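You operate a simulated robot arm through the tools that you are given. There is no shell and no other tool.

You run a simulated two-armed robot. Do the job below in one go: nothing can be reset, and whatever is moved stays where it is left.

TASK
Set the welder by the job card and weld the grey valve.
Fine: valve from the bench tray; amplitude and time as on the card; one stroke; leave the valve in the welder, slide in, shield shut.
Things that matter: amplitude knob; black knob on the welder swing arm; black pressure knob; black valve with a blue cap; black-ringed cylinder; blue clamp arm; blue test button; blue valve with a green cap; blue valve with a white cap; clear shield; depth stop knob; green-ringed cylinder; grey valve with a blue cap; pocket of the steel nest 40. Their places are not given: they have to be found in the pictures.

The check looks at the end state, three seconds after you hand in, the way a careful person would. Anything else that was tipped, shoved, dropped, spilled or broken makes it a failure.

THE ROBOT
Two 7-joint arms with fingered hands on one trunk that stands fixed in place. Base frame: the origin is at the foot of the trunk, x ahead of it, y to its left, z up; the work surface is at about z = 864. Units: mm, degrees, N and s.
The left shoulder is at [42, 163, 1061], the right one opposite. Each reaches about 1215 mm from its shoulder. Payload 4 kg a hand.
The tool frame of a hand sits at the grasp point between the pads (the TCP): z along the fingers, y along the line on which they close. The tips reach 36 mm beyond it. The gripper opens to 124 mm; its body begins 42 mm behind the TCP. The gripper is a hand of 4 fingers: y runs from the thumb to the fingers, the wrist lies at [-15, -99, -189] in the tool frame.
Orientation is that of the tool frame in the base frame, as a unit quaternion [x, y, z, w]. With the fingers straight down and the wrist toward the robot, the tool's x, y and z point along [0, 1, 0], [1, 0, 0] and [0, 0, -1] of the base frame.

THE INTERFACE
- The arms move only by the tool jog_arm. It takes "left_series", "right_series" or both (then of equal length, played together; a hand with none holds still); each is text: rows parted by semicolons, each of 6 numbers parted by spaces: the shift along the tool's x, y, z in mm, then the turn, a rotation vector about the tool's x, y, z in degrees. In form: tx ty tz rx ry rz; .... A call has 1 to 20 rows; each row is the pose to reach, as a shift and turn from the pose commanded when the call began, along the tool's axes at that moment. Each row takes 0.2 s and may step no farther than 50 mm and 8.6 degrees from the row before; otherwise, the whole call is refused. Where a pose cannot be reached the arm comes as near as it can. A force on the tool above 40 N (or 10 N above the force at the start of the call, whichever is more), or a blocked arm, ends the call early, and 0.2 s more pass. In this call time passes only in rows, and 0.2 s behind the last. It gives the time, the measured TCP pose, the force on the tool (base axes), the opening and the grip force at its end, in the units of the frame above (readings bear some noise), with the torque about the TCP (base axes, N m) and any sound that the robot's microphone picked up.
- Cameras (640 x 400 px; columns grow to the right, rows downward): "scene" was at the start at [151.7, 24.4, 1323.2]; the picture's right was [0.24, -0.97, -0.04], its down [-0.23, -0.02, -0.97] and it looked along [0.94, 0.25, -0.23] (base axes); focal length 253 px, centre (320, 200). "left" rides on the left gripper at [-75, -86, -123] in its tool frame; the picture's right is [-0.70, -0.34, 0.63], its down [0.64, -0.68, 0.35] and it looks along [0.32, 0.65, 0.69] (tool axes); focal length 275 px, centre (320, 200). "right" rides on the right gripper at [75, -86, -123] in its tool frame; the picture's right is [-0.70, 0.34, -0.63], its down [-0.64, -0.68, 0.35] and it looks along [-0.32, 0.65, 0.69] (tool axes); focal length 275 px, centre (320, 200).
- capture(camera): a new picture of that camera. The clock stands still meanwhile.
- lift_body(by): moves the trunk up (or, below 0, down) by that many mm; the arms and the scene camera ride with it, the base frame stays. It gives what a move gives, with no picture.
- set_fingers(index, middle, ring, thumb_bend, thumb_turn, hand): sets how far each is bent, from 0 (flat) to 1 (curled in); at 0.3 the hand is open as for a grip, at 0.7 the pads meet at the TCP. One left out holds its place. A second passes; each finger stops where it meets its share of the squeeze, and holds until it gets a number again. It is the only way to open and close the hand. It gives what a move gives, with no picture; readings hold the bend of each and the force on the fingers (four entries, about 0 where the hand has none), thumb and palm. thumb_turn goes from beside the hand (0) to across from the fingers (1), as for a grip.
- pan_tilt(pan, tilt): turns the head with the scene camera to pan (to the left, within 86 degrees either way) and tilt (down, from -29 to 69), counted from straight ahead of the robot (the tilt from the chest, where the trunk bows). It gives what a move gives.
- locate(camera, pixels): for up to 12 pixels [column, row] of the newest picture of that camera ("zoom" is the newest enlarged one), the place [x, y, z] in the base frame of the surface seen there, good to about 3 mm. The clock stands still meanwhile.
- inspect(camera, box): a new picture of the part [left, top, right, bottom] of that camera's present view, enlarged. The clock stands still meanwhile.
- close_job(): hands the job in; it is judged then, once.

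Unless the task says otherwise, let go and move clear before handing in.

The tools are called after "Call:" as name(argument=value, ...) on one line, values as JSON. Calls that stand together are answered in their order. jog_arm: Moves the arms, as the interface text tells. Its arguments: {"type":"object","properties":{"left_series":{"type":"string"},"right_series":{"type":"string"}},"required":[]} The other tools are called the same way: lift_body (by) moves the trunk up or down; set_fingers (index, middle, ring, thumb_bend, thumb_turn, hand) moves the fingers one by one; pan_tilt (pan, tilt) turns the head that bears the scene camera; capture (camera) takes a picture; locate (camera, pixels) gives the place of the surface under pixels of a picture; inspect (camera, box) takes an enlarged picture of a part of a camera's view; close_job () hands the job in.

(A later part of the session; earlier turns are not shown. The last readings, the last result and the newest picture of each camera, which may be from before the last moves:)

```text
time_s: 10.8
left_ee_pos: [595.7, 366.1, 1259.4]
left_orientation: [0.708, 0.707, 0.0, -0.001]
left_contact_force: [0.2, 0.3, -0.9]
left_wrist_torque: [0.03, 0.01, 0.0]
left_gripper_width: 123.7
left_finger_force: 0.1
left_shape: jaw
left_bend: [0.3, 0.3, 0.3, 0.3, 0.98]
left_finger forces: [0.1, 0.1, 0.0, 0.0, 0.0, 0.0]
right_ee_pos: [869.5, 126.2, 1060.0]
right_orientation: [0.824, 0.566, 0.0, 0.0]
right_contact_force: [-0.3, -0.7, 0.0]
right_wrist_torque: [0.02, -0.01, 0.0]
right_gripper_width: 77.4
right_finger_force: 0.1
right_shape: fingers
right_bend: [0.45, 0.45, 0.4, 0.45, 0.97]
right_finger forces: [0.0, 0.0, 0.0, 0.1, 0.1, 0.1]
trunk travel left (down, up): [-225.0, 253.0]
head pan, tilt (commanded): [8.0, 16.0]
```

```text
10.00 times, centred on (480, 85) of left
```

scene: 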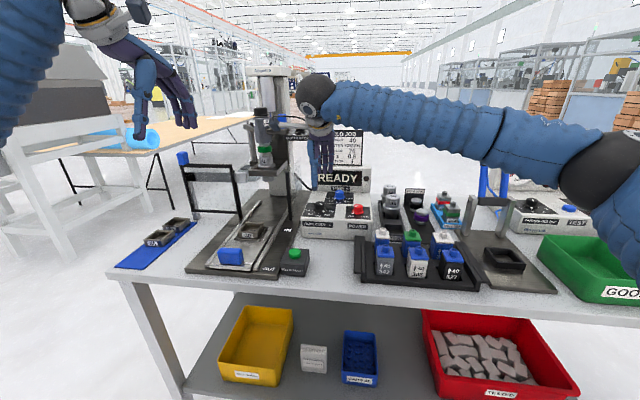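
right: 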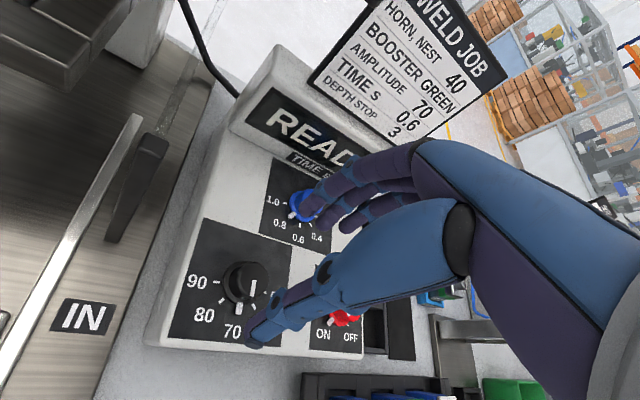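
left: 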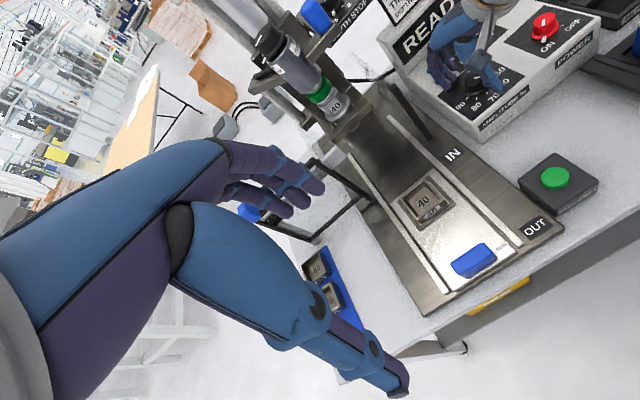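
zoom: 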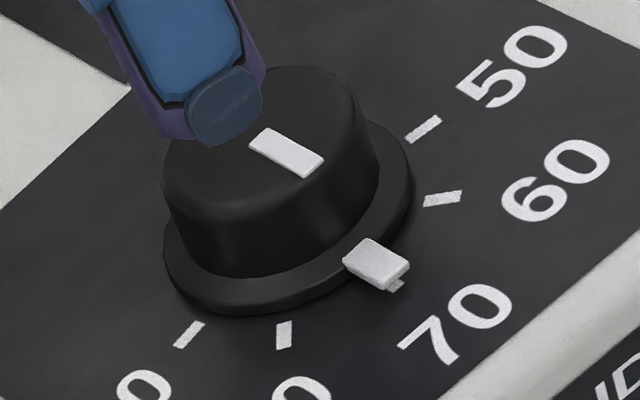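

The pointer is within about 2° of the 70 tick, so amplitude is set. Now I'll pin down the time knob's axis before moving to it.

Call:
locate(camera="scene", pixels=[[339.3, 191], [339.3, 193], [335.8, 192], [343, 192], [339.3, 198.5], [332.5, 198], [332.8, 201], [339.3, 200.5], [345.9, 200.3], [348.5, 198]])

Call:
locate(camera="right", pixels=[[284, 203], [299, 223], [311, 227], [303, 200], [300, 207], [243, 272], [248, 285], [232, 280]])

Call:
inspect(camera="right", box=[260, 160, 340, 250])

```text
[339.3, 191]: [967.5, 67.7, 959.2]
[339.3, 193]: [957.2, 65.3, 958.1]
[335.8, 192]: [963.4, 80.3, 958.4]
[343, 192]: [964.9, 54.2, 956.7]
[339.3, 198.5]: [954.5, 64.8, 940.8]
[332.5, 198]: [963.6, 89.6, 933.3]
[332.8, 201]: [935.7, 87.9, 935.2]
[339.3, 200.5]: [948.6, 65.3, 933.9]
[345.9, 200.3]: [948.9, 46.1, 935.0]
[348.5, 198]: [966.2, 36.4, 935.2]
```

```text
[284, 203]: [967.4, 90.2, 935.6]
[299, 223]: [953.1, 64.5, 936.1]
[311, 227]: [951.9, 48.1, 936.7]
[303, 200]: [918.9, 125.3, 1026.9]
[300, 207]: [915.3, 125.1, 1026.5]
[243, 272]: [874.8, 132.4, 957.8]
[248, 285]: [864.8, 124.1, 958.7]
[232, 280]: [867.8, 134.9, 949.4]
```

```text
4.44 times, centred on (300, 205) of right
```

zoom: 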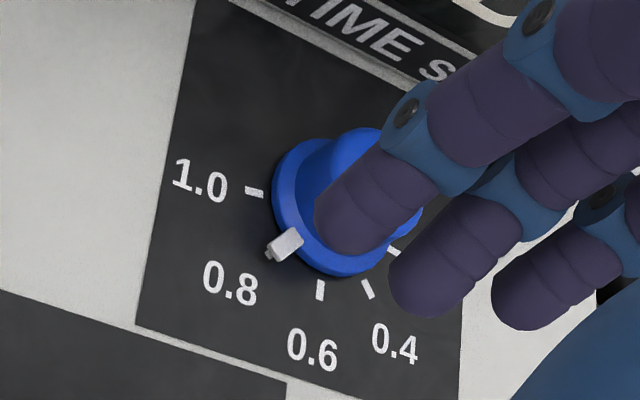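

The time knob's axis is near (970.8,66.3). I'll bring the ring finger in a little and move over it while yawing to −50° so the fingers clear the display.

Call:
set_fingers(hand="right", index=0.5, middle=0.5, ring=0.55, thumb_bend=0.45)

Call:
jog_arm(right_series="0 0 0 0 0 -8; 0 10 0 0 0 -16; -2 25 0 0 0 -24; -4 38 0 0 0 -32; -7 52 0 0 0 -40; -10 68 0 0 0 -48; -13 83 0 0 0 -56; -16 98 0 0 0 -64; -18.6 113 0 0 0 -71")

Call:
capture(camera="right")

Call:
inspect(camera="scene", box=[290, 110, 390, 230])

```text
time_s: 11.8
left_ee_pos: [597.7, 366.4, 1259.2]
left_orientation: [0.708, 0.707, 0.0, -0.001]
left_contact_force: [-0.4, 0.0, 0.1]
left_wrist_torque: [0.01, -0.01, 0.0]
left_gripper_width: 123.7
left_finger_force: 0.0
left_shape: jaw
left_bend: [0.3, 0.3, 0.3, 0.3, 0.98]
left_finger forces: [0.0, 0.1, 0.0, 0.0, 0.0, 0.1]
right_ee_pos: [871.2, 125.5, 1058.9]
right_orientation: [0.824, 0.566, 0.001, 0.0]
right_contact_force: [0.5, 0.8, 0.4]
right_wrist_torque: [0.04, 0.0, 0.0]
right_gripper_width: 69.8
right_finger_force: 0.1
right_shape: fingers
right_bend: [0.5, 0.5, 0.55, 0.45, 0.97]
right_finger forces: [0.0, 0.1, 0.0, 0.1, 0.0, 0.0]
trunk travel left (down, up): [-225.0, 253.0]
head pan, tilt (commanded): [8.0, 16.0]
```

```text
time_s: 13.8
left_ee_pos: [597.3, 363.8, 1259.0]
left_orientation: [0.707, 0.707, 0.0, 0.0]
left_contact_force: [0.0, -0.2, -1.2]
left_wrist_torque: [0.04, 0.01, 0.04]
left_gripper_width: 123.8
left_finger_force: 0.0
left_shape: jaw
left_bend: [0.3, 0.3, 0.3, 0.3, 0.98]
left_finger forces: [0.0, 0.0, 0.1, 0.1, 0.1, 0.0]
right_ee_pos: [950.1, 79.7, 1056.9]
right_orientation: [0.431, 0.902, 0.0, 0.0]
right_contact_force: [0.5, -0.3, 0.6]
right_wrist_torque: [-0.03, 0.02, 0.0]
right_gripper_width: 70.1
right_finger_force: 0.0
right_shape: fingers
right_bend: [0.5, 0.5, 0.55, 0.45, 0.97]
right_finger forces: [0.0, 0.1, 0.1, 0.0, 0.0, 0.0]
right hand out of reach, approached as far as the arm can: row 8, 9
trunk travel left (down, up): [-225.0, 253.0]
head pan, tilt (commanded): [8.0, 16.0]
```

```text
taken
```

right: 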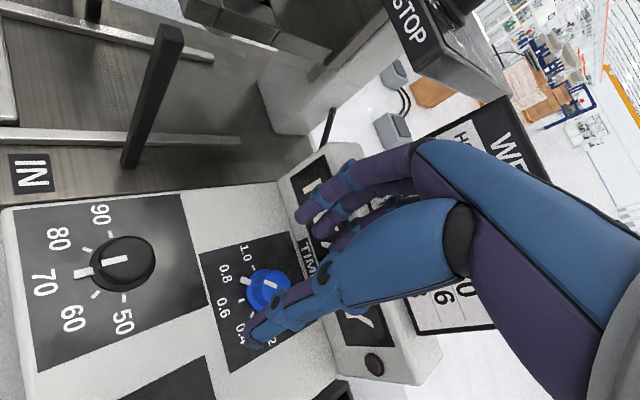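

```text
3.33 times, centred on (340, 170) of scene
```

zoom: 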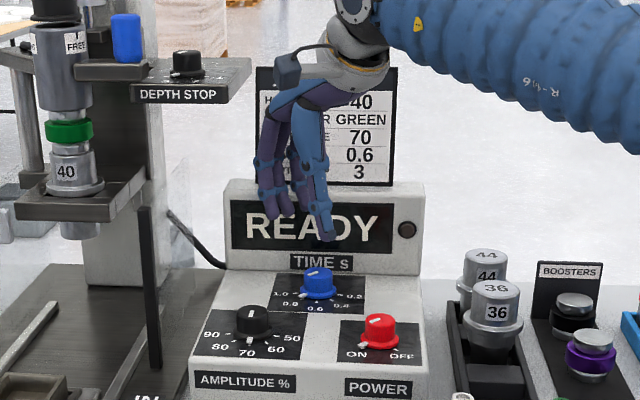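

The arm ran out of reach at yaw −39°, TCP (950,80,1057), so that grip direction is limited here. I'll measure the finger bulge and display height to see whether a straighter grip clears the display.

Call:
locate(camera="scene", pixels=[[323.5, 159.5], [325.6, 174.5], [322, 150], [326.5, 142], [329, 172], [332, 158], [337, 180], [335, 160], [360, 163.5], [370, 176], [345, 150], [320, 166]])

Call:
capture(camera="left")

Call:
inspect(camera="left", box=[380, 0, 540, 100])

```text
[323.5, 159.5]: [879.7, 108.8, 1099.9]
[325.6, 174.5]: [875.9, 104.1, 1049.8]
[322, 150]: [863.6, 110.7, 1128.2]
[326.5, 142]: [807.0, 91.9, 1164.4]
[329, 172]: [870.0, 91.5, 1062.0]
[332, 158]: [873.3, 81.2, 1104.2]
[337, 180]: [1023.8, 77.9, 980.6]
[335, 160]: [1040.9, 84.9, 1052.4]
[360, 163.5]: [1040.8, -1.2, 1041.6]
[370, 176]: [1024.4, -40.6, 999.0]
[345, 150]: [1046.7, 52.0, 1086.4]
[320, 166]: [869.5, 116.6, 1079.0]
```

```text
taken
```

left: 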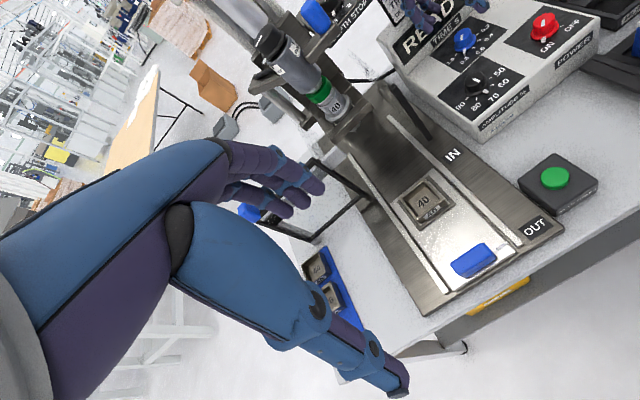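

```text
4.00 times, centred on (460, 50) of left
```

zoom: 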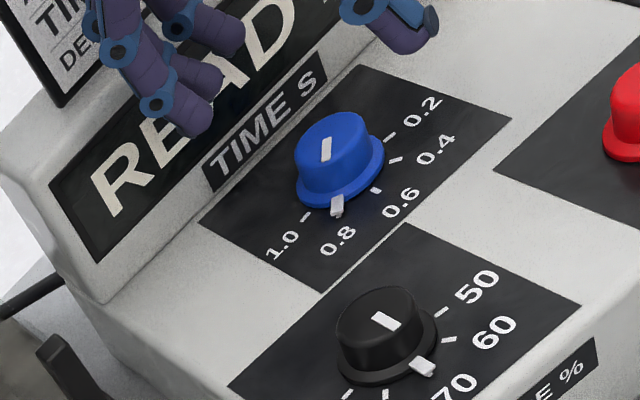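

Those finger points came from an older scene capture, so I'll take a new one and locate the fingers again.

Call:
capture(camera="scene")

Call:
locate(camera="scene", pixels=[[323.5, 159.5], [325.6, 174], [322, 152], [326.5, 142], [329, 174], [332, 158], [341, 180], [335, 160], [338, 165], [333, 170], [345, 150], [320, 166]])

Call:
locate(camera="left", pixels=[[420, 22], [428, 30], [433, 22], [440, 10], [462, 5], [404, 10], [410, 13]])

```text
taken
```

scene: 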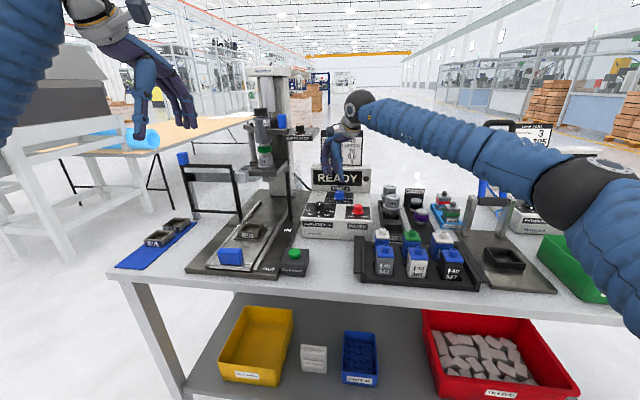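

```text
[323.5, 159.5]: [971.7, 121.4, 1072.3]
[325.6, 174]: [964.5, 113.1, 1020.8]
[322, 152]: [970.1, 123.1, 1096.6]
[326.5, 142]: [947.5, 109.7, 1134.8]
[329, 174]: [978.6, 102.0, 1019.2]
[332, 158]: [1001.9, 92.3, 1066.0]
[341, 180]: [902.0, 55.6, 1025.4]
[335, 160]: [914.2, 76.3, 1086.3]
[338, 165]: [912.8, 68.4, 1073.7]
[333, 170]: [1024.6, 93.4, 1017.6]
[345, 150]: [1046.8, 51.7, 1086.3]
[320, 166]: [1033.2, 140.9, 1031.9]
```

```text
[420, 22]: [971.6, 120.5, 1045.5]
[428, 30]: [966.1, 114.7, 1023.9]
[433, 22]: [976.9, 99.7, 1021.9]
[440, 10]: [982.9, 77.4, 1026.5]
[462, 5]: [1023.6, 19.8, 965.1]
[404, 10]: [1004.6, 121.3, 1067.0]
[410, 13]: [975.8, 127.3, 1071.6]
```

The index middle joint bulges to about 50 mm from the TCP, which is tight against the display at x=1024 unless the hand is yawed. I'll raise the trunk to give the arm more freedom and retry the yaw.

Call:
lift_body(by=180)

Call:
jog_arm(right_series="0 0 30 0 0 0; 0 0 60 0 0 0; 0 0 90 0 0 0; 0 0 120 0 0 0; 0 0 150 0 0 -4; 0 0 180 0 0 -11")

```text
time_s: 15.8
left_ee_pos: [596.6, 364.6, 1438.4]
left_orientation: [0.708, 0.707, -0.001, 0.0]
left_contact_force: [-0.8, -0.8, -0.6]
left_wrist_torque: [0.02, 0.02, 0.0]
left_gripper_width: 123.8
left_finger_force: 0.0
left_shape: jaw
left_bend: [0.3, 0.3, 0.3, 0.3, 0.98]
left_finger forces: [0.0, 0.0, 0.0, 0.1, 0.0, 0.0]
right_ee_pos: [947.1, 80.6, 1247.4]
right_orientation: [0.431, 0.902, 0.002, 0.005]
right_contact_force: [0.4, 0.2, -0.6]
right_wrist_torque: [-0.02, 0.0, 0.03]
right_gripper_width: 70.3
right_finger_force: 0.1
right_shape: fingers
right_bend: [0.5, 0.5, 0.55, 0.45, 0.97]
right_finger forces: [0.0, 0.0, 0.1, 0.0, 0.1, 0.0]
trunk travel left (down, up): [-405.0, 73.0]
head pan, tilt (commanded): [8.0, 16.0]
```

```text
time_s: 17.2
left_ee_pos: [596.3, 366.1, 1439.0]
left_orientation: [0.707, 0.707, 0.0, 0.0]
left_contact_force: [-0.1, 0.6, -1.0]
left_wrist_torque: [0.0, 0.02, 0.0]
left_gripper_width: 123.6
left_finger_force: 0.1
left_shape: jaw
left_bend: [0.3, 0.3, 0.3, 0.3, 0.98]
left_finger forces: [0.0, 0.0, 0.0, 0.0, 0.0, 0.1]
right_ee_pos: [946.7, 80.8, 1116.8]
right_orientation: [0.421, 0.907, 0.002, 0.006]
right_contact_force: [-0.2, 0.5, 0.0]
right_wrist_torque: [0.0, -0.03, 0.03]
right_gripper_width: 70.0
right_finger_force: 0.0
right_shape: fingers
right_bend: [0.5, 0.5, 0.55, 0.45, 0.97]
right_finger forces: [0.0, 0.1, 0.0, 0.0, 0.0, 0.0]
right hand out of reach, approached as far as the arm can: row 5, 6
trunk travel left (down, up): [-405.0, 73.0]
head pan, tilt (commanded): [8.0, 16.0]
```

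Raising the trunk did not help: the yaw is still limited at −40°. Instead I'll lean the hand back about 20° so the knuckles clear the display; first raise the hand, then bring the trunk back down.

Call:
jog_arm(right_series="0 -20 -40 0 0 5; 0 -40 -80 0 0 10; 0 -60 -120 0 0 15; 0 -80 -160 0 0 20; 0 -80 -200 0 0 20")

Call:
lift_body(by=-180)

```text
time_s: 18.4
left_ee_pos: [597.6, 366.1, 1438.6]
left_orientation: [0.708, 0.706, 0.0, 0.0]
left_contact_force: [-0.8, 0.0, 0.5]
left_wrist_torque: [-0.01, -0.02, 0.01]
left_gripper_width: 123.7
left_finger_force: 0.0
left_shape: jaw
left_bend: [0.3, 0.3, 0.3, 0.3, 0.98]
left_finger forces: [0.0, 0.0, 0.0, 0.0, 0.1, 0.1]
right_ee_pos: [884.4, 31.3, 1313.4]
right_orientation: [0.572, 0.82, 0.003, 0.005]
right_contact_force: [-0.3, -0.4, 0.4]
right_wrist_torque: [0.0, 0.0, -0.02]
right_gripper_width: 69.9
right_finger_force: 0.2
right_shape: fingers
right_bend: [0.5, 0.5, 0.55, 0.45, 0.97]
right_finger forces: [0.0, 0.0, 0.0, 0.0, 0.1, 0.0]
trunk travel left (down, up): [-405.0, 73.0]
head pan, tilt (commanded): [8.0, 16.0]
```

```text
time_s: 20.4
left_ee_pos: [596.2, 365.3, 1259.0]
left_orientation: [0.708, 0.706, -0.001, 0.0]
left_contact_force: [-1.1, -0.2, 0.5]
left_wrist_torque: [-0.04, -0.02, -0.07]
left_gripper_width: 123.9
left_finger_force: 0.1
left_shape: jaw
left_bend: [0.3, 0.3, 0.3, 0.3, 0.98]
left_finger forces: [0.1, 0.0, 0.0, 0.0, 0.0, 0.0]
right_ee_pos: [883.6, 32.3, 1137.7]
right_orientation: [0.572, 0.82, 0.003, 0.005]
right_contact_force: [-1.4, -0.2, 0.6]
right_wrist_torque: [-0.01, -0.01, 0.02]
right_gripper_width: 70.2
right_finger_force: 0.0
right_shape: fingers
right_bend: [0.5, 0.5, 0.55, 0.45, 0.97]
right_finger forces: [0.0, 0.0, 0.0, 0.0, 0.0, 0.1]
trunk travel left (down, up): [-225.0, 253.0]
head pan, tilt (commanded): [8.0, 16.0]
```

The trunk is back and the hand is at (884,32,1138). I'll narrow the fingers, bring the hand to yaw 0 above the time knob, then lean it back 14°.

Call:
set_fingers(hand="right", index=0.57, middle=0.57, ring=0.62, thumb_bend=0.45)

Call:
jog_arm(right_series="0 0 20 0 0 4; 1 20 40 0 0 8; 2 40 60 0 0 12; 3 60 70 0 0 16; 5 77 77 0 0 20")

Call:
jog_arm(right_series="0 0 0 -7 0 0; 0 0 0 -14 0 0")

Call:
capture(camera="right")

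Call:
inspect(camera="left", box=[380, 0, 540, 100])

```text
time_s: 21.4
left_ee_pos: [596.7, 365.9, 1258.4]
left_orientation: [0.708, 0.707, 0.0, 0.0]
left_contact_force: [-0.3, 0.0, 0.0]
left_wrist_torque: [0.01, -0.03, 0.0]
left_gripper_width: 123.7
left_finger_force: 0.1
left_shape: jaw
left_bend: [0.3, 0.3, 0.3, 0.3, 0.98]
left_finger forces: [0.0, 0.0, 0.0, 0.1, 0.1, 0.0]
right_ee_pos: [884.1, 30.1, 1135.5]
right_orientation: [0.572, 0.82, 0.004, 0.005]
right_contact_force: [-0.1, -0.6, -0.4]
right_wrist_torque: [-0.02, 0.0, 0.02]
right_gripper_width: 60.4
right_finger_force: 0.1
right_shape: fingers
right_bend: [0.56, 0.56, 0.62, 0.45, 0.97]
right_finger forces: [0.1, 0.0, 0.1, 0.0, 0.1, 0.0]
trunk travel left (down, up): [-225.0, 253.0]
head pan, tilt (commanded): [8.0, 16.0]
```

```text
time_s: 22.6
left_ee_pos: [596.3, 366.6, 1258.1]
left_orientation: [0.708, 0.706, -0.001, 0.0]
left_contact_force: [0.9, 0.3, -0.6]
left_wrist_torque: [0.02, -0.05, -0.02]
left_gripper_width: 123.6
left_finger_force: 0.1
left_shape: jaw
left_bend: [0.3, 0.3, 0.3, 0.3, 0.98]
left_finger forces: [0.0, 0.1, 0.0, 0.0, 0.0, 0.0]
right_ee_pos: [956.2, 62.6, 1059.2]
right_orientation: [0.706, 0.709, 0.004, 0.003]
right_contact_force: [0.3, -0.2, 0.8]
right_wrist_torque: [-0.02, -0.03, -0.01]
right_gripper_width: 60.4
right_finger_force: 0.0
right_shape: fingers
right_bend: [0.56, 0.56, 0.62, 0.45, 0.97]
right_finger forces: [0.0, 0.1, 0.0, 0.1, 0.1, 0.0]
trunk travel left (down, up): [-225.0, 253.0]
head pan, tilt (commanded): [8.0, 16.0]
```

```text
time_s: 23.2
left_ee_pos: [596.1, 364.7, 1258.3]
left_orientation: [0.707, 0.707, 0.0, 0.0]
left_contact_force: [-1.0, -1.2, 0.2]
left_wrist_torque: [0.01, 0.02, 0.0]
left_gripper_width: 123.8
left_finger_force: 0.0
left_shape: jaw
left_bend: [0.3, 0.3, 0.3, 0.3, 0.98]
left_finger forces: [0.0, 0.0, 0.0, 0.0, 0.0, 0.0]
right_ee_pos: [954.0, 63.4, 1059.9]
right_orientation: [0.7, 0.703, 0.091, 0.09]
right_contact_force: [0.0, 0.2, 0.3]
right_wrist_torque: [0.02, -0.01, 0.01]
right_gripper_width: 60.5
right_finger_force: 0.1
right_shape: fingers
right_bend: [0.56, 0.56, 0.62, 0.45, 0.97]
right_finger forces: [0.0, 0.0, 0.0, 0.1, 0.0, 0.1]
trunk travel left (down, up): [-225.0, 253.0]
head pan, tilt (commanded): [8.0, 16.0]
```

```text
taken
```

right: 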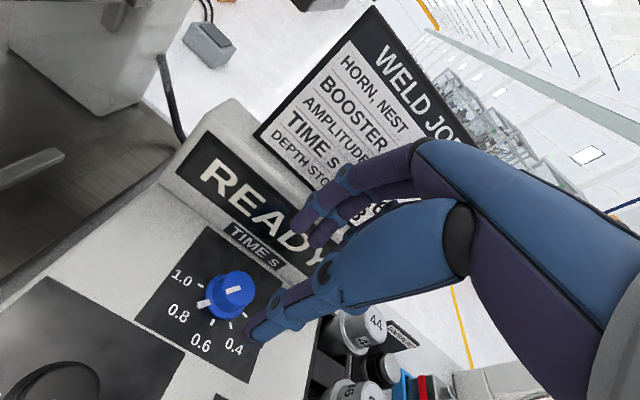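

```text
4.00 times, centred on (460, 50) of left
```

zoom: 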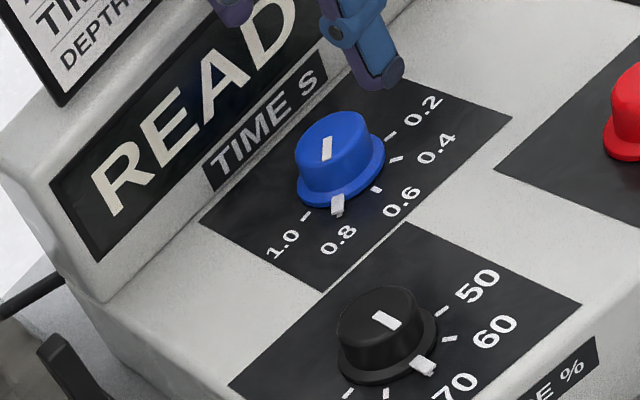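

The hand leans back 14.7° (tool z ≈ (0.25,0,−0.97)), with the time knob at (228,290) in the right view. I'll descend partway over it and check.

Call:
jog_arm(right_series="3.4 4 10 0 0 0; 3.4 0 32 0 0 0; 3.4 -4.6 55 0 0 0")

Call:
capture(camera="right")

Call:
inspect(camera="left", box=[380, 0, 540, 100])

Call:
inspect(camera="scene", box=[300, 140, 380, 220])

```text
time_s: 24.0
left_ee_pos: [596.1, 364.9, 1259.0]
left_orientation: [0.708, 0.706, 0.0, 0.0]
left_contact_force: [-0.8, -0.5, -0.3]
left_wrist_torque: [0.01, -0.03, 0.01]
left_gripper_width: 123.7
left_finger_force: 0.1
left_shape: jaw
left_bend: [0.3, 0.3, 0.3, 0.3, 0.98]
left_finger forces: [0.1, 0.0, 0.0, 0.1, 0.0, 0.0]
right_ee_pos: [963.9, 64.8, 1006.5]
right_orientation: [0.7, 0.702, 0.09, 0.091]
right_contact_force: [-3.2, -0.6, 1.6]
right_wrist_torque: [0.0, -0.19, -0.05]
right_gripper_width: 60.7
right_finger_force: 2.4
right_shape: fingers
right_bend: [0.56, 0.57, 0.62, 0.45, 0.97]
right_finger forces: [0.1, 4.3, 0.0, 0.1, 0.1, 0.1]
trunk travel left (down, up): [-225.0, 253.0]
head pan, tilt (commanded): [8.0, 16.0]
```

```text
taken
```

right: 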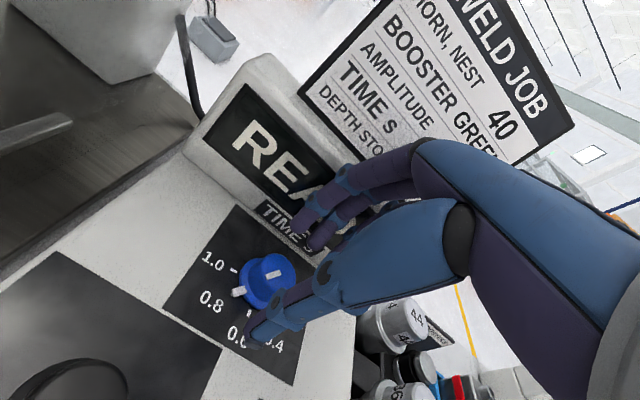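

```text
4.00 times, centred on (460, 50) of left
```

zoom: 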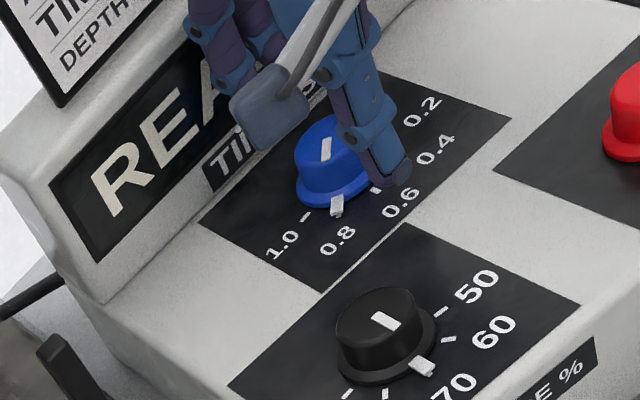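

```text
5.00 times, centred on (340, 180) of scene
```

zoom: 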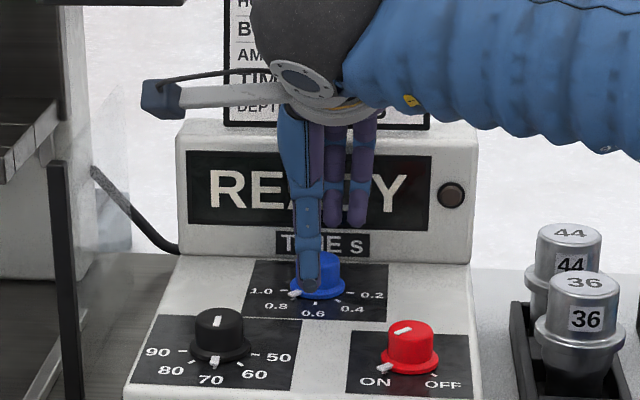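

The middle finger reads 4.3 N and the tool −3.2 N in x: a knuckle is touching the display face. I'll back straight off now (toward −x and up) before anything shifts.

Call:
jog_arm(right_series="0 -15 -2 0 0 0; 0 -40 -30 0 0 0; 0 -62 -70 0 0 0; 0 -90 -110 0 0 0")

Call:
capture(camera="scene")

Call:
capture(camera="right")

```text
time_s: 25.0
left_ee_pos: [595.0, 365.6, 1260.5]
left_orientation: [0.707, 0.707, 0.001, 0.001]
left_contact_force: [-0.3, 0.2, -1.0]
left_wrist_torque: [-0.03, -0.01, 0.0]
left_gripper_width: 123.6
left_finger_force: 0.1
left_shape: jaw
left_bend: [0.3, 0.3, 0.3, 0.3, 0.98]
left_finger forces: [0.1, 0.1, 0.1, 0.0, 0.0, 0.0]
right_ee_pos: [850.6, 65.3, 1088.6]
right_orientation: [0.7, 0.702, 0.092, 0.091]
right_contact_force: [-0.3, 0.7, 0.3]
right_wrist_torque: [0.0, 0.0, 0.01]
right_gripper_width: 60.6
right_finger_force: 0.2
right_shape: fingers
right_bend: [0.56, 0.56, 0.62, 0.45, 0.97]
right_finger forces: [0.0, 0.1, 0.0, 0.0, 0.1, 0.0]
trunk travel left (down, up): [-225.0, 253.0]
head pan, tilt (commanded): [8.0, 16.0]
```

```text
taken
```

scene: 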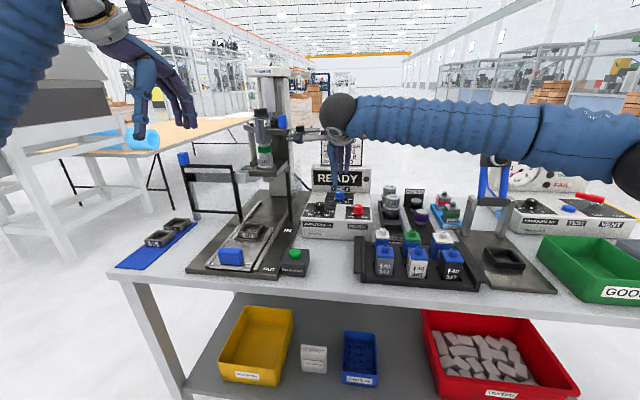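

```text
taken
```

right: 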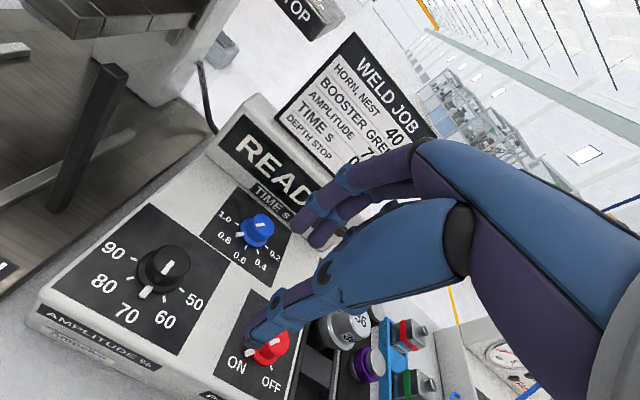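

Nothing appears disturbed. I'll test how far the hand can yaw here, closer in and with the lean, in free air.

Call:
jog_arm(right_series="0 0 0 0 2.03 -7.74; 0 0 0 0 4.06 -15.5; 0 0 0 0 6.1 -23.2; 0 0 0 0 8.1 -30.9; 0 0 0 0 10.2 -38.7; 0 0 0 0 12.2 -46.4; 0 0 0 0 14.2 -54.2; 0 0 0 0 16.3 -61.9; 0 0 0 0 18.3 -69.6; 0 0 0 0 20.3 -77.4")

```text
time_s: 27.2
left_ee_pos: [597.4, 365.2, 1258.2]
left_orientation: [0.708, 0.706, -0.001, 0.0]
left_contact_force: [-0.1, 0.1, 0.3]
left_wrist_torque: [0.0, 0.0, 0.0]
left_gripper_width: 123.5
left_finger_force: 0.1
left_shape: jaw
left_bend: [0.3, 0.3, 0.3, 0.3, 0.98]
left_finger forces: [0.0, 0.0, 0.0, 0.0, 0.1, 0.0]
right_ee_pos: [851.4, 66.1, 1088.3]
right_orientation: [0.31, 0.942, 0.122, 0.039]
right_contact_force: [0.0, 0.0, 0.9]
right_wrist_torque: [-0.01, 0.02, 0.03]
right_gripper_width: 60.6
right_finger_force: 0.0
right_shape: fingers
right_bend: [0.56, 0.56, 0.62, 0.45, 0.97]
right_finger forces: [0.1, 0.0, 0.1, 0.0, 0.0, 0.1]
right hand out of reach, approached as far as the arm can: row 8, 9, 10
trunk travel left (down, up): [-225.0, 253.0]
head pan, tilt (commanded): [8.0, 16.0]
```

Yaw reaches −54° here but less further out, so I'll use a 20° lean and turn from yaw 0 to about −41°. First, swing back to yaw 0 and add lean, with the ring finger curled in out of the way.

Call:
jog_arm(right_series="0 0 0 0 -1.96 7.46; 0 0 0 0 -3.92 14.9; 0 0 0 0 -5.9 22.4; 0 0 0 0 -7.8 29.8; 0 0 0 0 -9.8 37.3; 0 0 0 0 -11.7 44.7; 0 0 0 0 -13.7 52.2")

Call:
jog_arm(right_series="0 0 0 -5.5 0 0")

Call:
set_fingers(hand="right", index=0.57, middle=0.57, ring=0.9, thumb_bend=0.5)

Call:
capture(camera="right")

Call:
capture(camera="left")

Call:
inspect(camera="scene", box=[290, 90, 390, 230])

```text
time_s: 28.8
left_ee_pos: [595.9, 365.0, 1258.5]
left_orientation: [0.708, 0.706, 0.0, 0.001]
left_contact_force: [-0.3, -0.3, 0.3]
left_wrist_torque: [0.0, 0.0, 0.02]
left_gripper_width: 123.7
left_finger_force: 0.1
left_shape: jaw
left_bend: [0.3, 0.3, 0.3, 0.3, 0.98]
left_finger forces: [0.0, 0.1, 0.1, 0.0, 0.0, 0.1]
right_ee_pos: [850.6, 67.2, 1089.1]
right_orientation: [0.704, 0.698, 0.089, 0.091]
right_contact_force: [0.1, -0.2, -0.2]
right_wrist_torque: [-0.01, 0.02, 0.02]
right_gripper_width: 60.6
right_finger_force: 0.0
right_shape: fingers
right_bend: [0.56, 0.56, 0.62, 0.45, 0.97]
right_finger forces: [0.1, 0.0, 0.1, 0.0, 0.1, 0.1]
trunk travel left (down, up): [-225.0, 253.0]
head pan, tilt (commanded): [8.0, 16.0]
```

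```text
time_s: 29.2
left_ee_pos: [597.4, 365.7, 1258.2]
left_orientation: [0.707, 0.707, 0.0, 0.0]
left_contact_force: [0.0, 0.4, 0.1]
left_wrist_torque: [0.03, -0.01, 0.05]
left_gripper_width: 123.8
left_finger_force: 0.0
left_shape: jaw
left_bend: [0.3, 0.3, 0.3, 0.3, 0.98]
left_finger forces: [0.0, 0.0, 0.0, 0.0, 0.0, 0.1]
right_ee_pos: [851.5, 65.9, 1088.8]
right_orientation: [0.699, 0.694, 0.123, 0.123]
right_contact_force: [-0.6, 0.1, -0.2]
right_wrist_torque: [0.01, 0.01, -0.02]
right_gripper_width: 60.7
right_finger_force: 0.1
right_shape: fingers
right_bend: [0.56, 0.56, 0.62, 0.45, 0.97]
right_finger forces: [0.0, 0.0, 0.0, 0.0, 0.0, 0.0]
trunk travel left (down, up): [-225.0, 253.0]
head pan, tilt (commanded): [8.0, 16.0]
```

```text
time_s: 30.2
left_ee_pos: [596.4, 365.5, 1258.1]
left_orientation: [0.708, 0.706, -0.001, 0.001]
left_contact_force: [-0.9, 0.1, 0.3]
left_wrist_torque: [0.01, 0.01, 0.01]
left_gripper_width: 123.5
left_finger_force: 0.1
left_shape: jaw
left_bend: [0.3, 0.3, 0.3, 0.3, 0.98]
left_finger forces: [0.0, 0.0, 0.1, 0.0, 0.0, 0.0]
right_ee_pos: [851.7, 65.8, 1088.4]
right_orientation: [0.699, 0.694, 0.122, 0.124]
right_contact_force: [-0.8, -0.8, -0.2]
right_wrist_torque: [-0.02, -0.03, 0.01]
right_gripper_width: 52.8
right_finger_force: 0.1
right_shape: fingers
right_bend: [0.56, 0.56, 0.9, 0.5, 0.98]
right_finger forces: [0.0, 0.0, 0.1, 0.2, 0.0, 0.0]
trunk travel left (down, up): [-225.0, 253.0]
head pan, tilt (commanded): [8.0, 16.0]
```

```text
taken
```

right: 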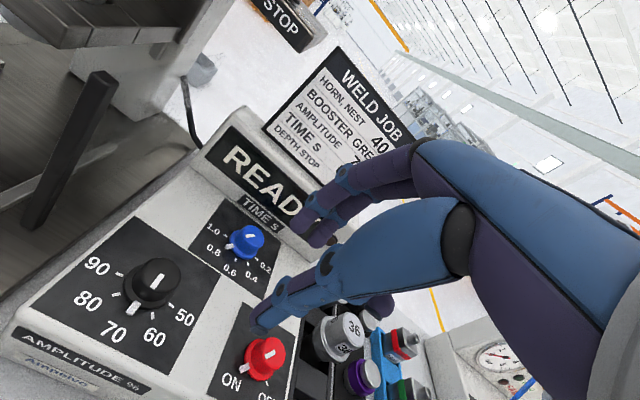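

```text
taken
```

left: 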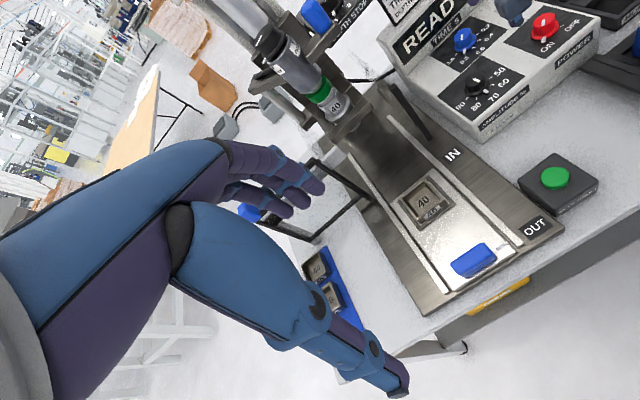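

```text
2.86 times, centred on (340, 160) of scene
```

zoom: 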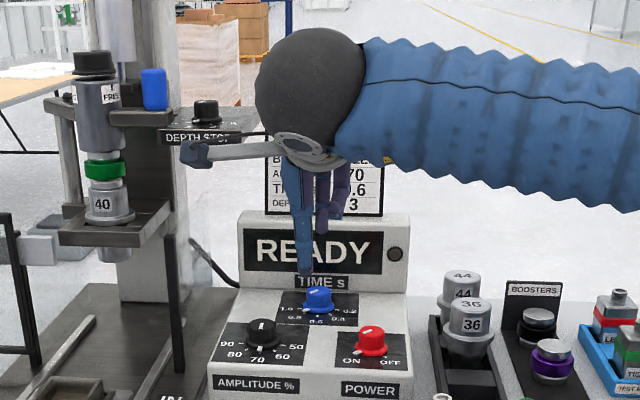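

Lean is 20° and the ring finger is curled. I'll move over the time knob and descend to z≈1010 to check clearance again.

Call:
jog_arm(right_series="0.4 29 27.6 0 0 0; 0.9 58 55.2 0 0 0; 1.3 86.9 82.8 0 0 0; 1.3 82 97 0 0 0; 1.3 76.6 111 0 0 0")

Call:
inspect(camera="left", box=[380, 0, 540, 100])

Call:
inspect(camera="right", box=[180, 150, 380, 370])

Call:
inspect(camera="scene", box=[300, 140, 380, 220])

```text
time_s: 31.4
left_ee_pos: [596.5, 364.9, 1258.3]
left_orientation: [0.707, 0.707, 0.0, -0.001]
left_contact_force: [0.3, -0.1, 0.2]
left_wrist_torque: [-0.03, 0.02, 0.02]
left_gripper_width: 123.9
left_finger_force: 0.0
left_shape: jaw
left_bend: [0.3, 0.3, 0.3, 0.3, 0.98]
left_finger forces: [0.1, 0.0, 0.0, 0.0, 0.0, 0.0]
right_ee_pos: [960.2, 68.6, 1010.5]
right_orientation: [0.699, 0.694, 0.123, 0.124]
right_contact_force: [0.2, 0.1, -0.1]
right_wrist_torque: [0.03, 0.0, -0.01]
right_gripper_width: 52.9
right_finger_force: 0.0
right_shape: fingers
right_bend: [0.56, 0.56, 0.9, 0.5, 0.98]
right_finger forces: [0.0, 0.1, 0.1, 0.1, 0.1, 0.0]
trunk travel left (down, up): [-225.0, 253.0]
head pan, tilt (commanded): [8.0, 16.0]
```

```text
4.00 times, centred on (460, 50) of left
```

zoom: 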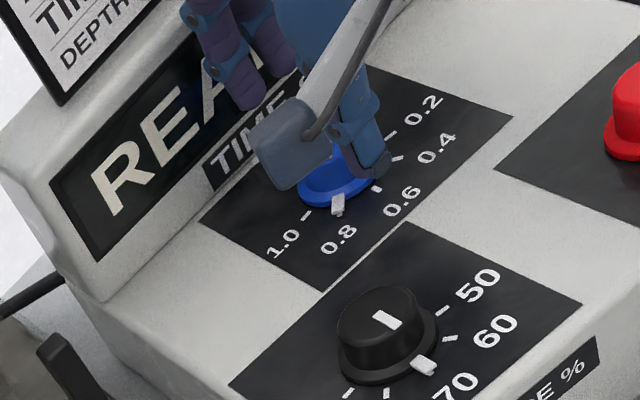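

```text
1.82 times, centred on (280, 260) of right
```

zoom: 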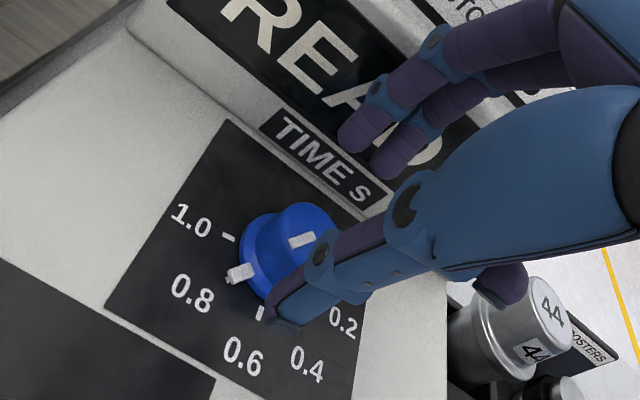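

```text
5.00 times, centred on (340, 180) of scene
```

zoom: 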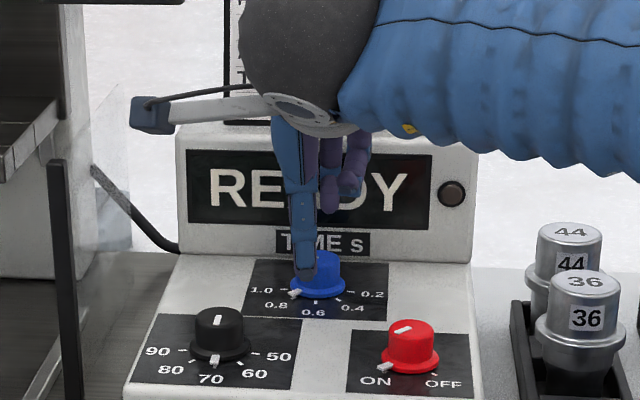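

No contact at z≈1010. I'll descend the remaining 30 mm to grip height, watching the force.

Call:
jog_arm(right_series="-1 -3 9.5 0 0 0; -2 -6.3 19 0 0 0; -2 -9.5 28.5 0 0 0")

Call:
inspect(camera="left", box=[380, 0, 540, 100])

Call:
inspect(camera="right", box=[180, 150, 380, 370])

Call:
inspect(camera="scene", box=[315, 170, 365, 210])

```text
time_s: 32.2
left_ee_pos: [593.6, 366.2, 1260.6]
left_orientation: [0.707, 0.707, 0.001, 0.001]
left_contact_force: [-0.4, -0.2, -0.2]
left_wrist_torque: [0.02, 0.03, -0.01]
left_gripper_width: 123.7
left_finger_force: 0.0
left_shape: jaw
left_bend: [0.3, 0.3, 0.3, 0.3, 0.98]
left_finger forces: [0.0, 0.0, 0.0, 0.1, 0.0, 0.0]
right_ee_pos: [960.7, 65.0, 985.8]
right_orientation: [0.699, 0.693, 0.126, 0.126]
right_contact_force: [-0.4, 0.1, 18.9]
right_wrist_torque: [0.1, 0.57, 0.02]
right_gripper_width: 51.9
right_finger_force: 9.3
right_shape: fingers
right_bend: [0.56, 0.56, 0.9, 0.51, 0.98]
right_finger forces: [0.0, 0.0, 0.1, 0.0, 18.9, 0.0]
trunk travel left (down, up): [-225.0, 253.0]
head pan, tilt (commanded): [8.0, 16.0]
```

```text
4.00 times, centred on (460, 50) of left
```

zoom: 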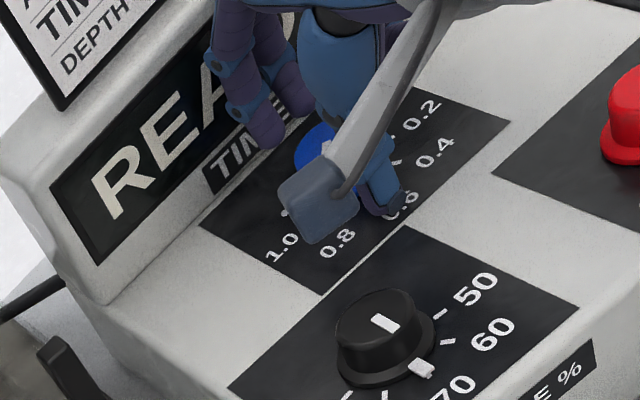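

```text
1.82 times, centred on (280, 260) of right
```

zoom: 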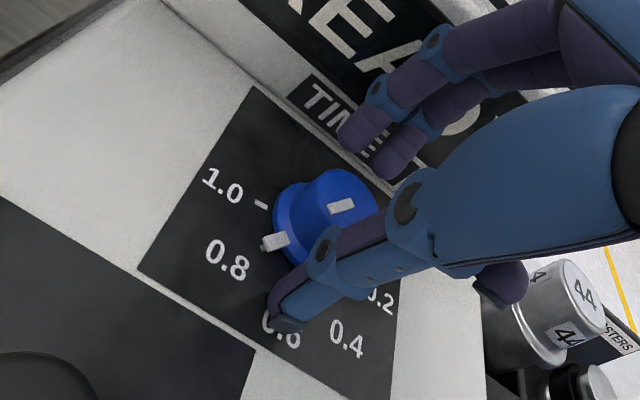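

```text
10.00 times, centred on (340, 190) of scene
```

zoom: 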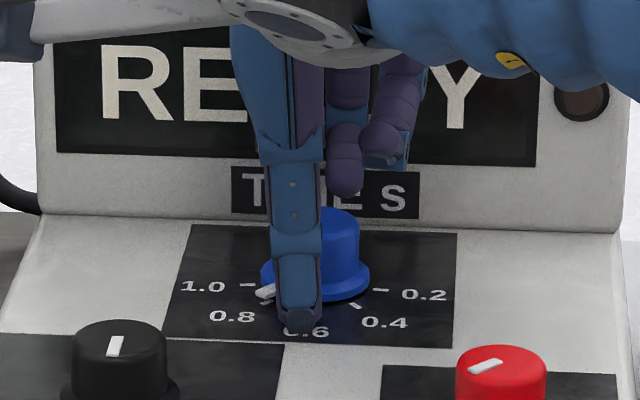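

The thumb is pressing the panel (18.9 N up) because it hangs lower when open. I'll lift 12 mm, shift 3 mm back, and pre-close the thumb before lowering again.

Call:
jog_arm(right_series="0 2 -6 0 0 0; 0 1.3 -12.3 0 0 0")

Call:
set_fingers(hand="right", index=0.57, middle=0.57, thumb_bend=0.6)

Call:
inspect(camera="left", box=[380, 0, 540, 100])

Call:
inspect(camera="right", box=[180, 150, 380, 370])

```text
time_s: 32.8
left_ee_pos: [597.5, 365.2, 1258.3]
left_orientation: [0.707, 0.707, 0.0, 0.0]
left_contact_force: [-0.4, 0.5, 0.5]
left_wrist_torque: [0.0, -0.01, -0.02]
left_gripper_width: 123.6
left_finger_force: 0.1
left_shape: jaw
left_bend: [0.3, 0.3, 0.3, 0.3, 0.98]
left_finger forces: [0.0, 0.0, 0.0, 0.0, 0.0, 0.0]
right_ee_pos: [958.2, 63.9, 990.8]
right_orientation: [0.698, 0.695, 0.122, 0.123]
right_contact_force: [1.0, -0.1, -0.4]
right_wrist_torque: [0.0, 0.01, 0.01]
right_gripper_width: 52.6
right_finger_force: 0.0
right_shape: fingers
right_bend: [0.56, 0.56, 0.9, 0.5, 0.98]
right_finger forces: [0.0, 0.0, 0.0, 0.0, 0.0, 0.1]
trunk travel left (down, up): [-225.0, 253.0]
head pan, tilt (commanded): [8.0, 16.0]
```

```text
time_s: 33.8
left_ee_pos: [596.7, 364.9, 1258.2]
left_orientation: [0.708, 0.706, 0.0, 0.0]
left_contact_force: [0.2, -0.2, 0.3]
left_wrist_torque: [-0.02, -0.02, -0.01]
left_gripper_width: 123.7
left_finger_force: 0.2
left_shape: jaw
left_bend: [0.3, 0.3, 0.3, 0.3, 0.98]
left_finger forces: [0.0, 0.1, 0.1, 0.0, 0.1, 0.0]
right_ee_pos: [957.5, 64.3, 993.2]
right_orientation: [0.699, 0.694, 0.122, 0.123]
right_contact_force: [-1.2, 0.7, -1.4]
right_wrist_torque: [-0.03, 0.02, 0.0]
right_gripper_width: 37.5
right_finger_force: 0.0
right_shape: fingers
right_bend: [0.56, 0.56, 0.9, 0.6, 0.99]
right_finger forces: [0.0, 0.1, 0.0, 0.0, 0.0, 0.0]
trunk travel left (down, up): [-225.0, 253.0]
head pan, tilt (commanded): [8.0, 16.0]
```

```text
4.00 times, centred on (460, 50) of left
```

zoom: 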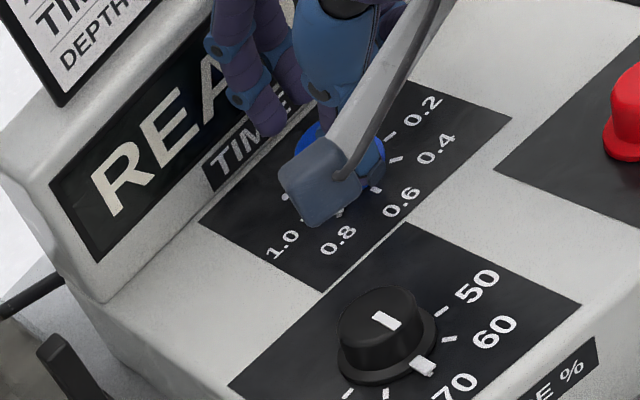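

```text
1.82 times, centred on (280, 260) of right
```

zoom: 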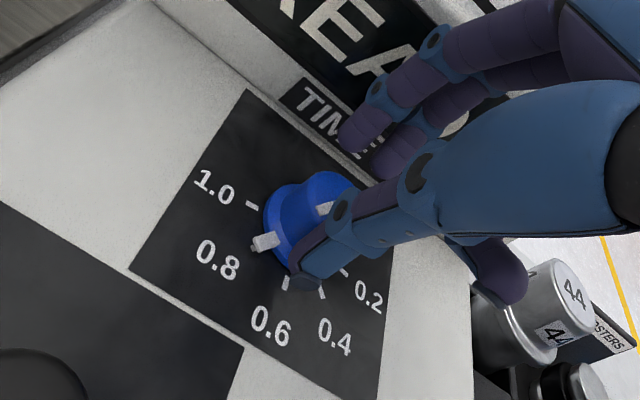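

The knob now sits between thumb and fingertips (right zoom: thumb (310,280), index (350,135)). I'll lower 9 mm and check force.

Call:
jog_arm(right_series="1 -1.5 4.2 0 0 0; 2 -3.1 8.5 0 0 0")

Call:
inspect(camera="right", box=[180, 150, 380, 370])

Call:
inspect(camera="scene", box=[315, 170, 365, 210])

```text
time_s: 34.4
left_ee_pos: [596.9, 365.6, 1258.8]
left_orientation: [0.708, 0.706, 0.0, 0.0]
left_contact_force: [0.0, -1.0, 0.3]
left_wrist_torque: [-0.02, -0.02, -0.01]
left_gripper_width: 123.9
left_finger_force: 0.1
left_shape: jaw
left_bend: [0.3, 0.3, 0.3, 0.3, 0.98]
left_finger forces: [0.1, 0.1, 0.0, 0.0, 0.0, 0.0]
right_ee_pos: [958.5, 66.1, 981.2]
right_orientation: [0.698, 0.694, 0.123, 0.123]
right_contact_force: [0.2, -0.5, 1.0]
right_wrist_torque: [-0.03, 0.01, 0.0]
right_gripper_width: 37.4
right_finger_force: 0.0
right_shape: fingers
right_bend: [0.56, 0.56, 0.9, 0.6, 0.99]
right_finger forces: [0.0, 0.0, 0.1, 0.0, 0.2, 0.0]
trunk travel left (down, up): [-225.0, 253.0]
head pan, tilt (commanded): [8.0, 16.0]
```

```text
1.82 times, centred on (280, 260) of right
```

zoom: 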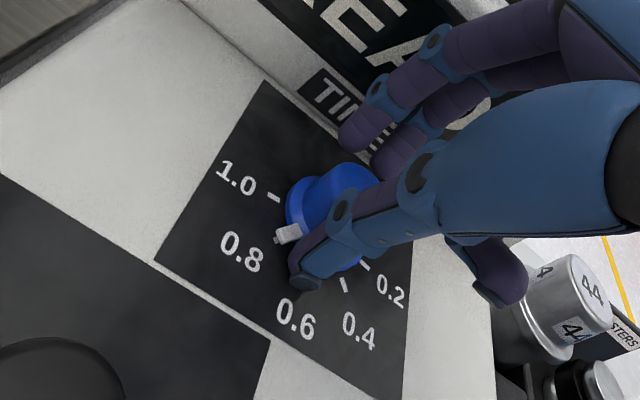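

```text
10.00 times, centred on (340, 190) of scene
```

zoom: 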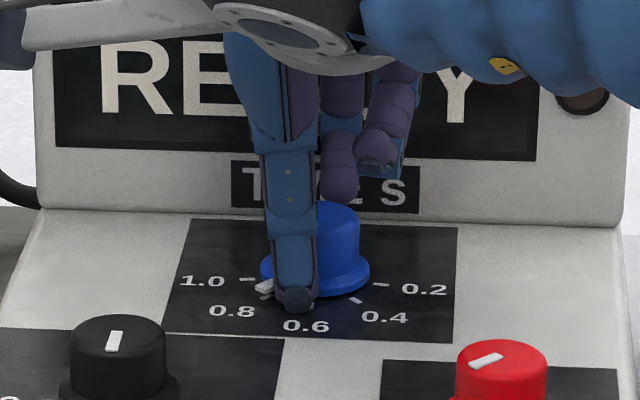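

No contact yet at z≈981 and the thumb and two fingers flank the knob. Closing on it.

Call:
set_fingers(hand="right", index=0.7, middle=0.7, thumb_bend=0.7)

Call:
inspect(camera="right", box=[180, 150, 380, 370])

Call:
inspect(camera="scene", box=[315, 170, 365, 210])

```text
time_s: 35.4
left_ee_pos: [596.9, 364.3, 1259.4]
left_orientation: [0.708, 0.707, 0.0, -0.001]
left_contact_force: [-0.8, 0.0, -0.1]
left_wrist_torque: [-0.01, 0.01, -0.02]
left_gripper_width: 123.7
left_finger_force: 0.0
left_shape: jaw
left_bend: [0.3, 0.3, 0.3, 0.3, 0.98]
left_finger forces: [0.0, 0.1, 0.0, 0.0, 0.0, 0.0]
right_ee_pos: [958.1, 67.6, 982.0]
right_orientation: [0.698, 0.694, 0.123, 0.123]
right_contact_force: [4.9, 0.3, 1.2]
right_wrist_torque: [0.01, -0.22, 0.04]
right_gripper_width: 23.8
right_finger_force: 13.9
right_shape: fingers
right_bend: [0.63, 0.62, 0.9, 0.66, 0.99]
right_finger forces: [6.9, 8.9, 0.0, 0.0, 11.5, 0.0]
trunk travel left (down, up): [-225.0, 253.0]
head pan, tilt (commanded): [8.0, 16.0]
```

```text
1.82 times, centred on (280, 260) of right
```

zoom: 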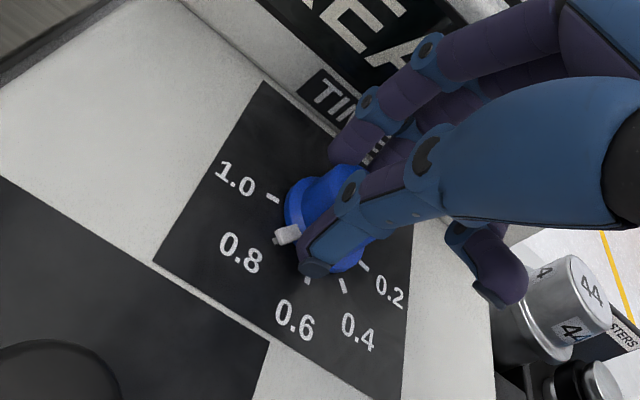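

```text
10.00 times, centred on (340, 190) of scene
```

zoom: 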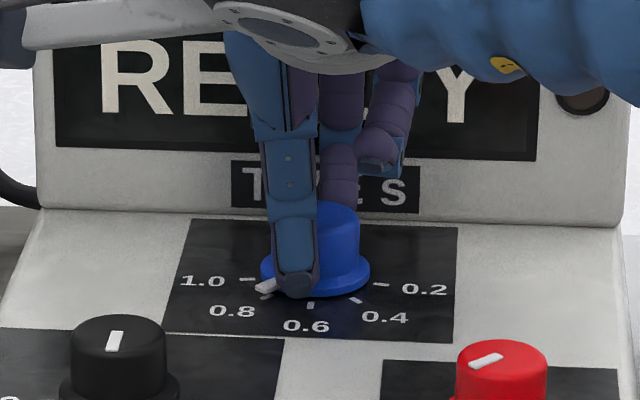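

Firm grip on the time knob (thumb 11.5 N, fingers 7–9 N). I'll turn it counter-clockwise from above about its axis, first 24.6°, then check.

Call:
jog_arm(right_series="-1.8 0 0 0 2.81 -7.71; -3.5 0.3 0.1 0 5.63 -15.4; -5.2 0.8 0.3 0 8.44 -23.1")

Call:
inspect(camera="right", box=[180, 150, 380, 370])

Call:
inspect(camera="scene", box=[315, 170, 365, 210])

```text
time_s: 36.2
left_ee_pos: [597.0, 365.5, 1258.7]
left_orientation: [0.707, 0.708, 0.0, -0.001]
left_contact_force: [-0.2, -0.2, 0.1]
left_wrist_torque: [0.01, -0.02, 0.03]
left_gripper_width: 123.7
left_finger_force: 0.1
left_shape: jaw
left_bend: [0.3, 0.3, 0.3, 0.3, 0.98]
left_finger forces: [0.0, 0.0, 0.0, 0.0, 0.1, 0.0]
right_ee_pos: [959.8, 60.4, 982.4]
right_orientation: [0.534, 0.827, 0.147, 0.094]
right_contact_force: [3.2, 0.2, -1.7]
right_wrist_torque: [0.02, -0.12, -0.02]
right_gripper_width: 23.3
right_finger_force: 13.6
right_shape: fingers
right_bend: [0.64, 0.63, 0.9, 0.65, 0.99]
right_finger forces: [6.4, 9.0, 0.0, 0.0, 12.8, 0.1]
trunk travel left (down, up): [-225.0, 253.0]
head pan, tilt (commanded): [8.0, 16.0]
```

```text
1.82 times, centred on (280, 260) of right
```

zoom: 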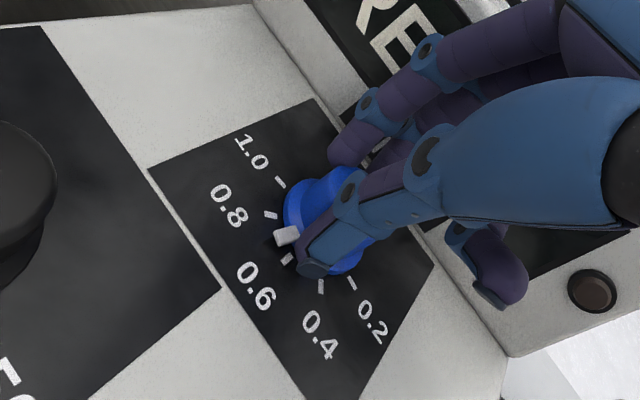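

```text
10.00 times, centred on (340, 190) of scene
```

zoom: 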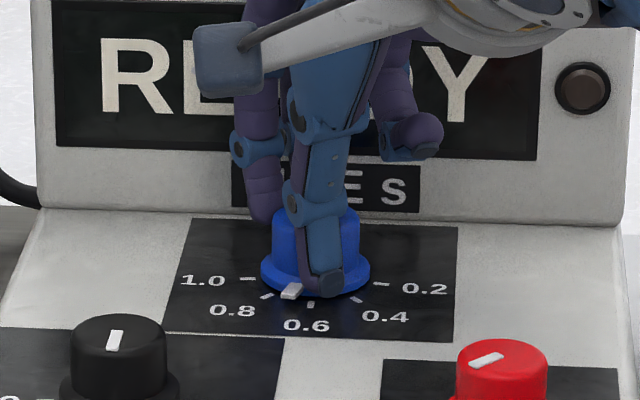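

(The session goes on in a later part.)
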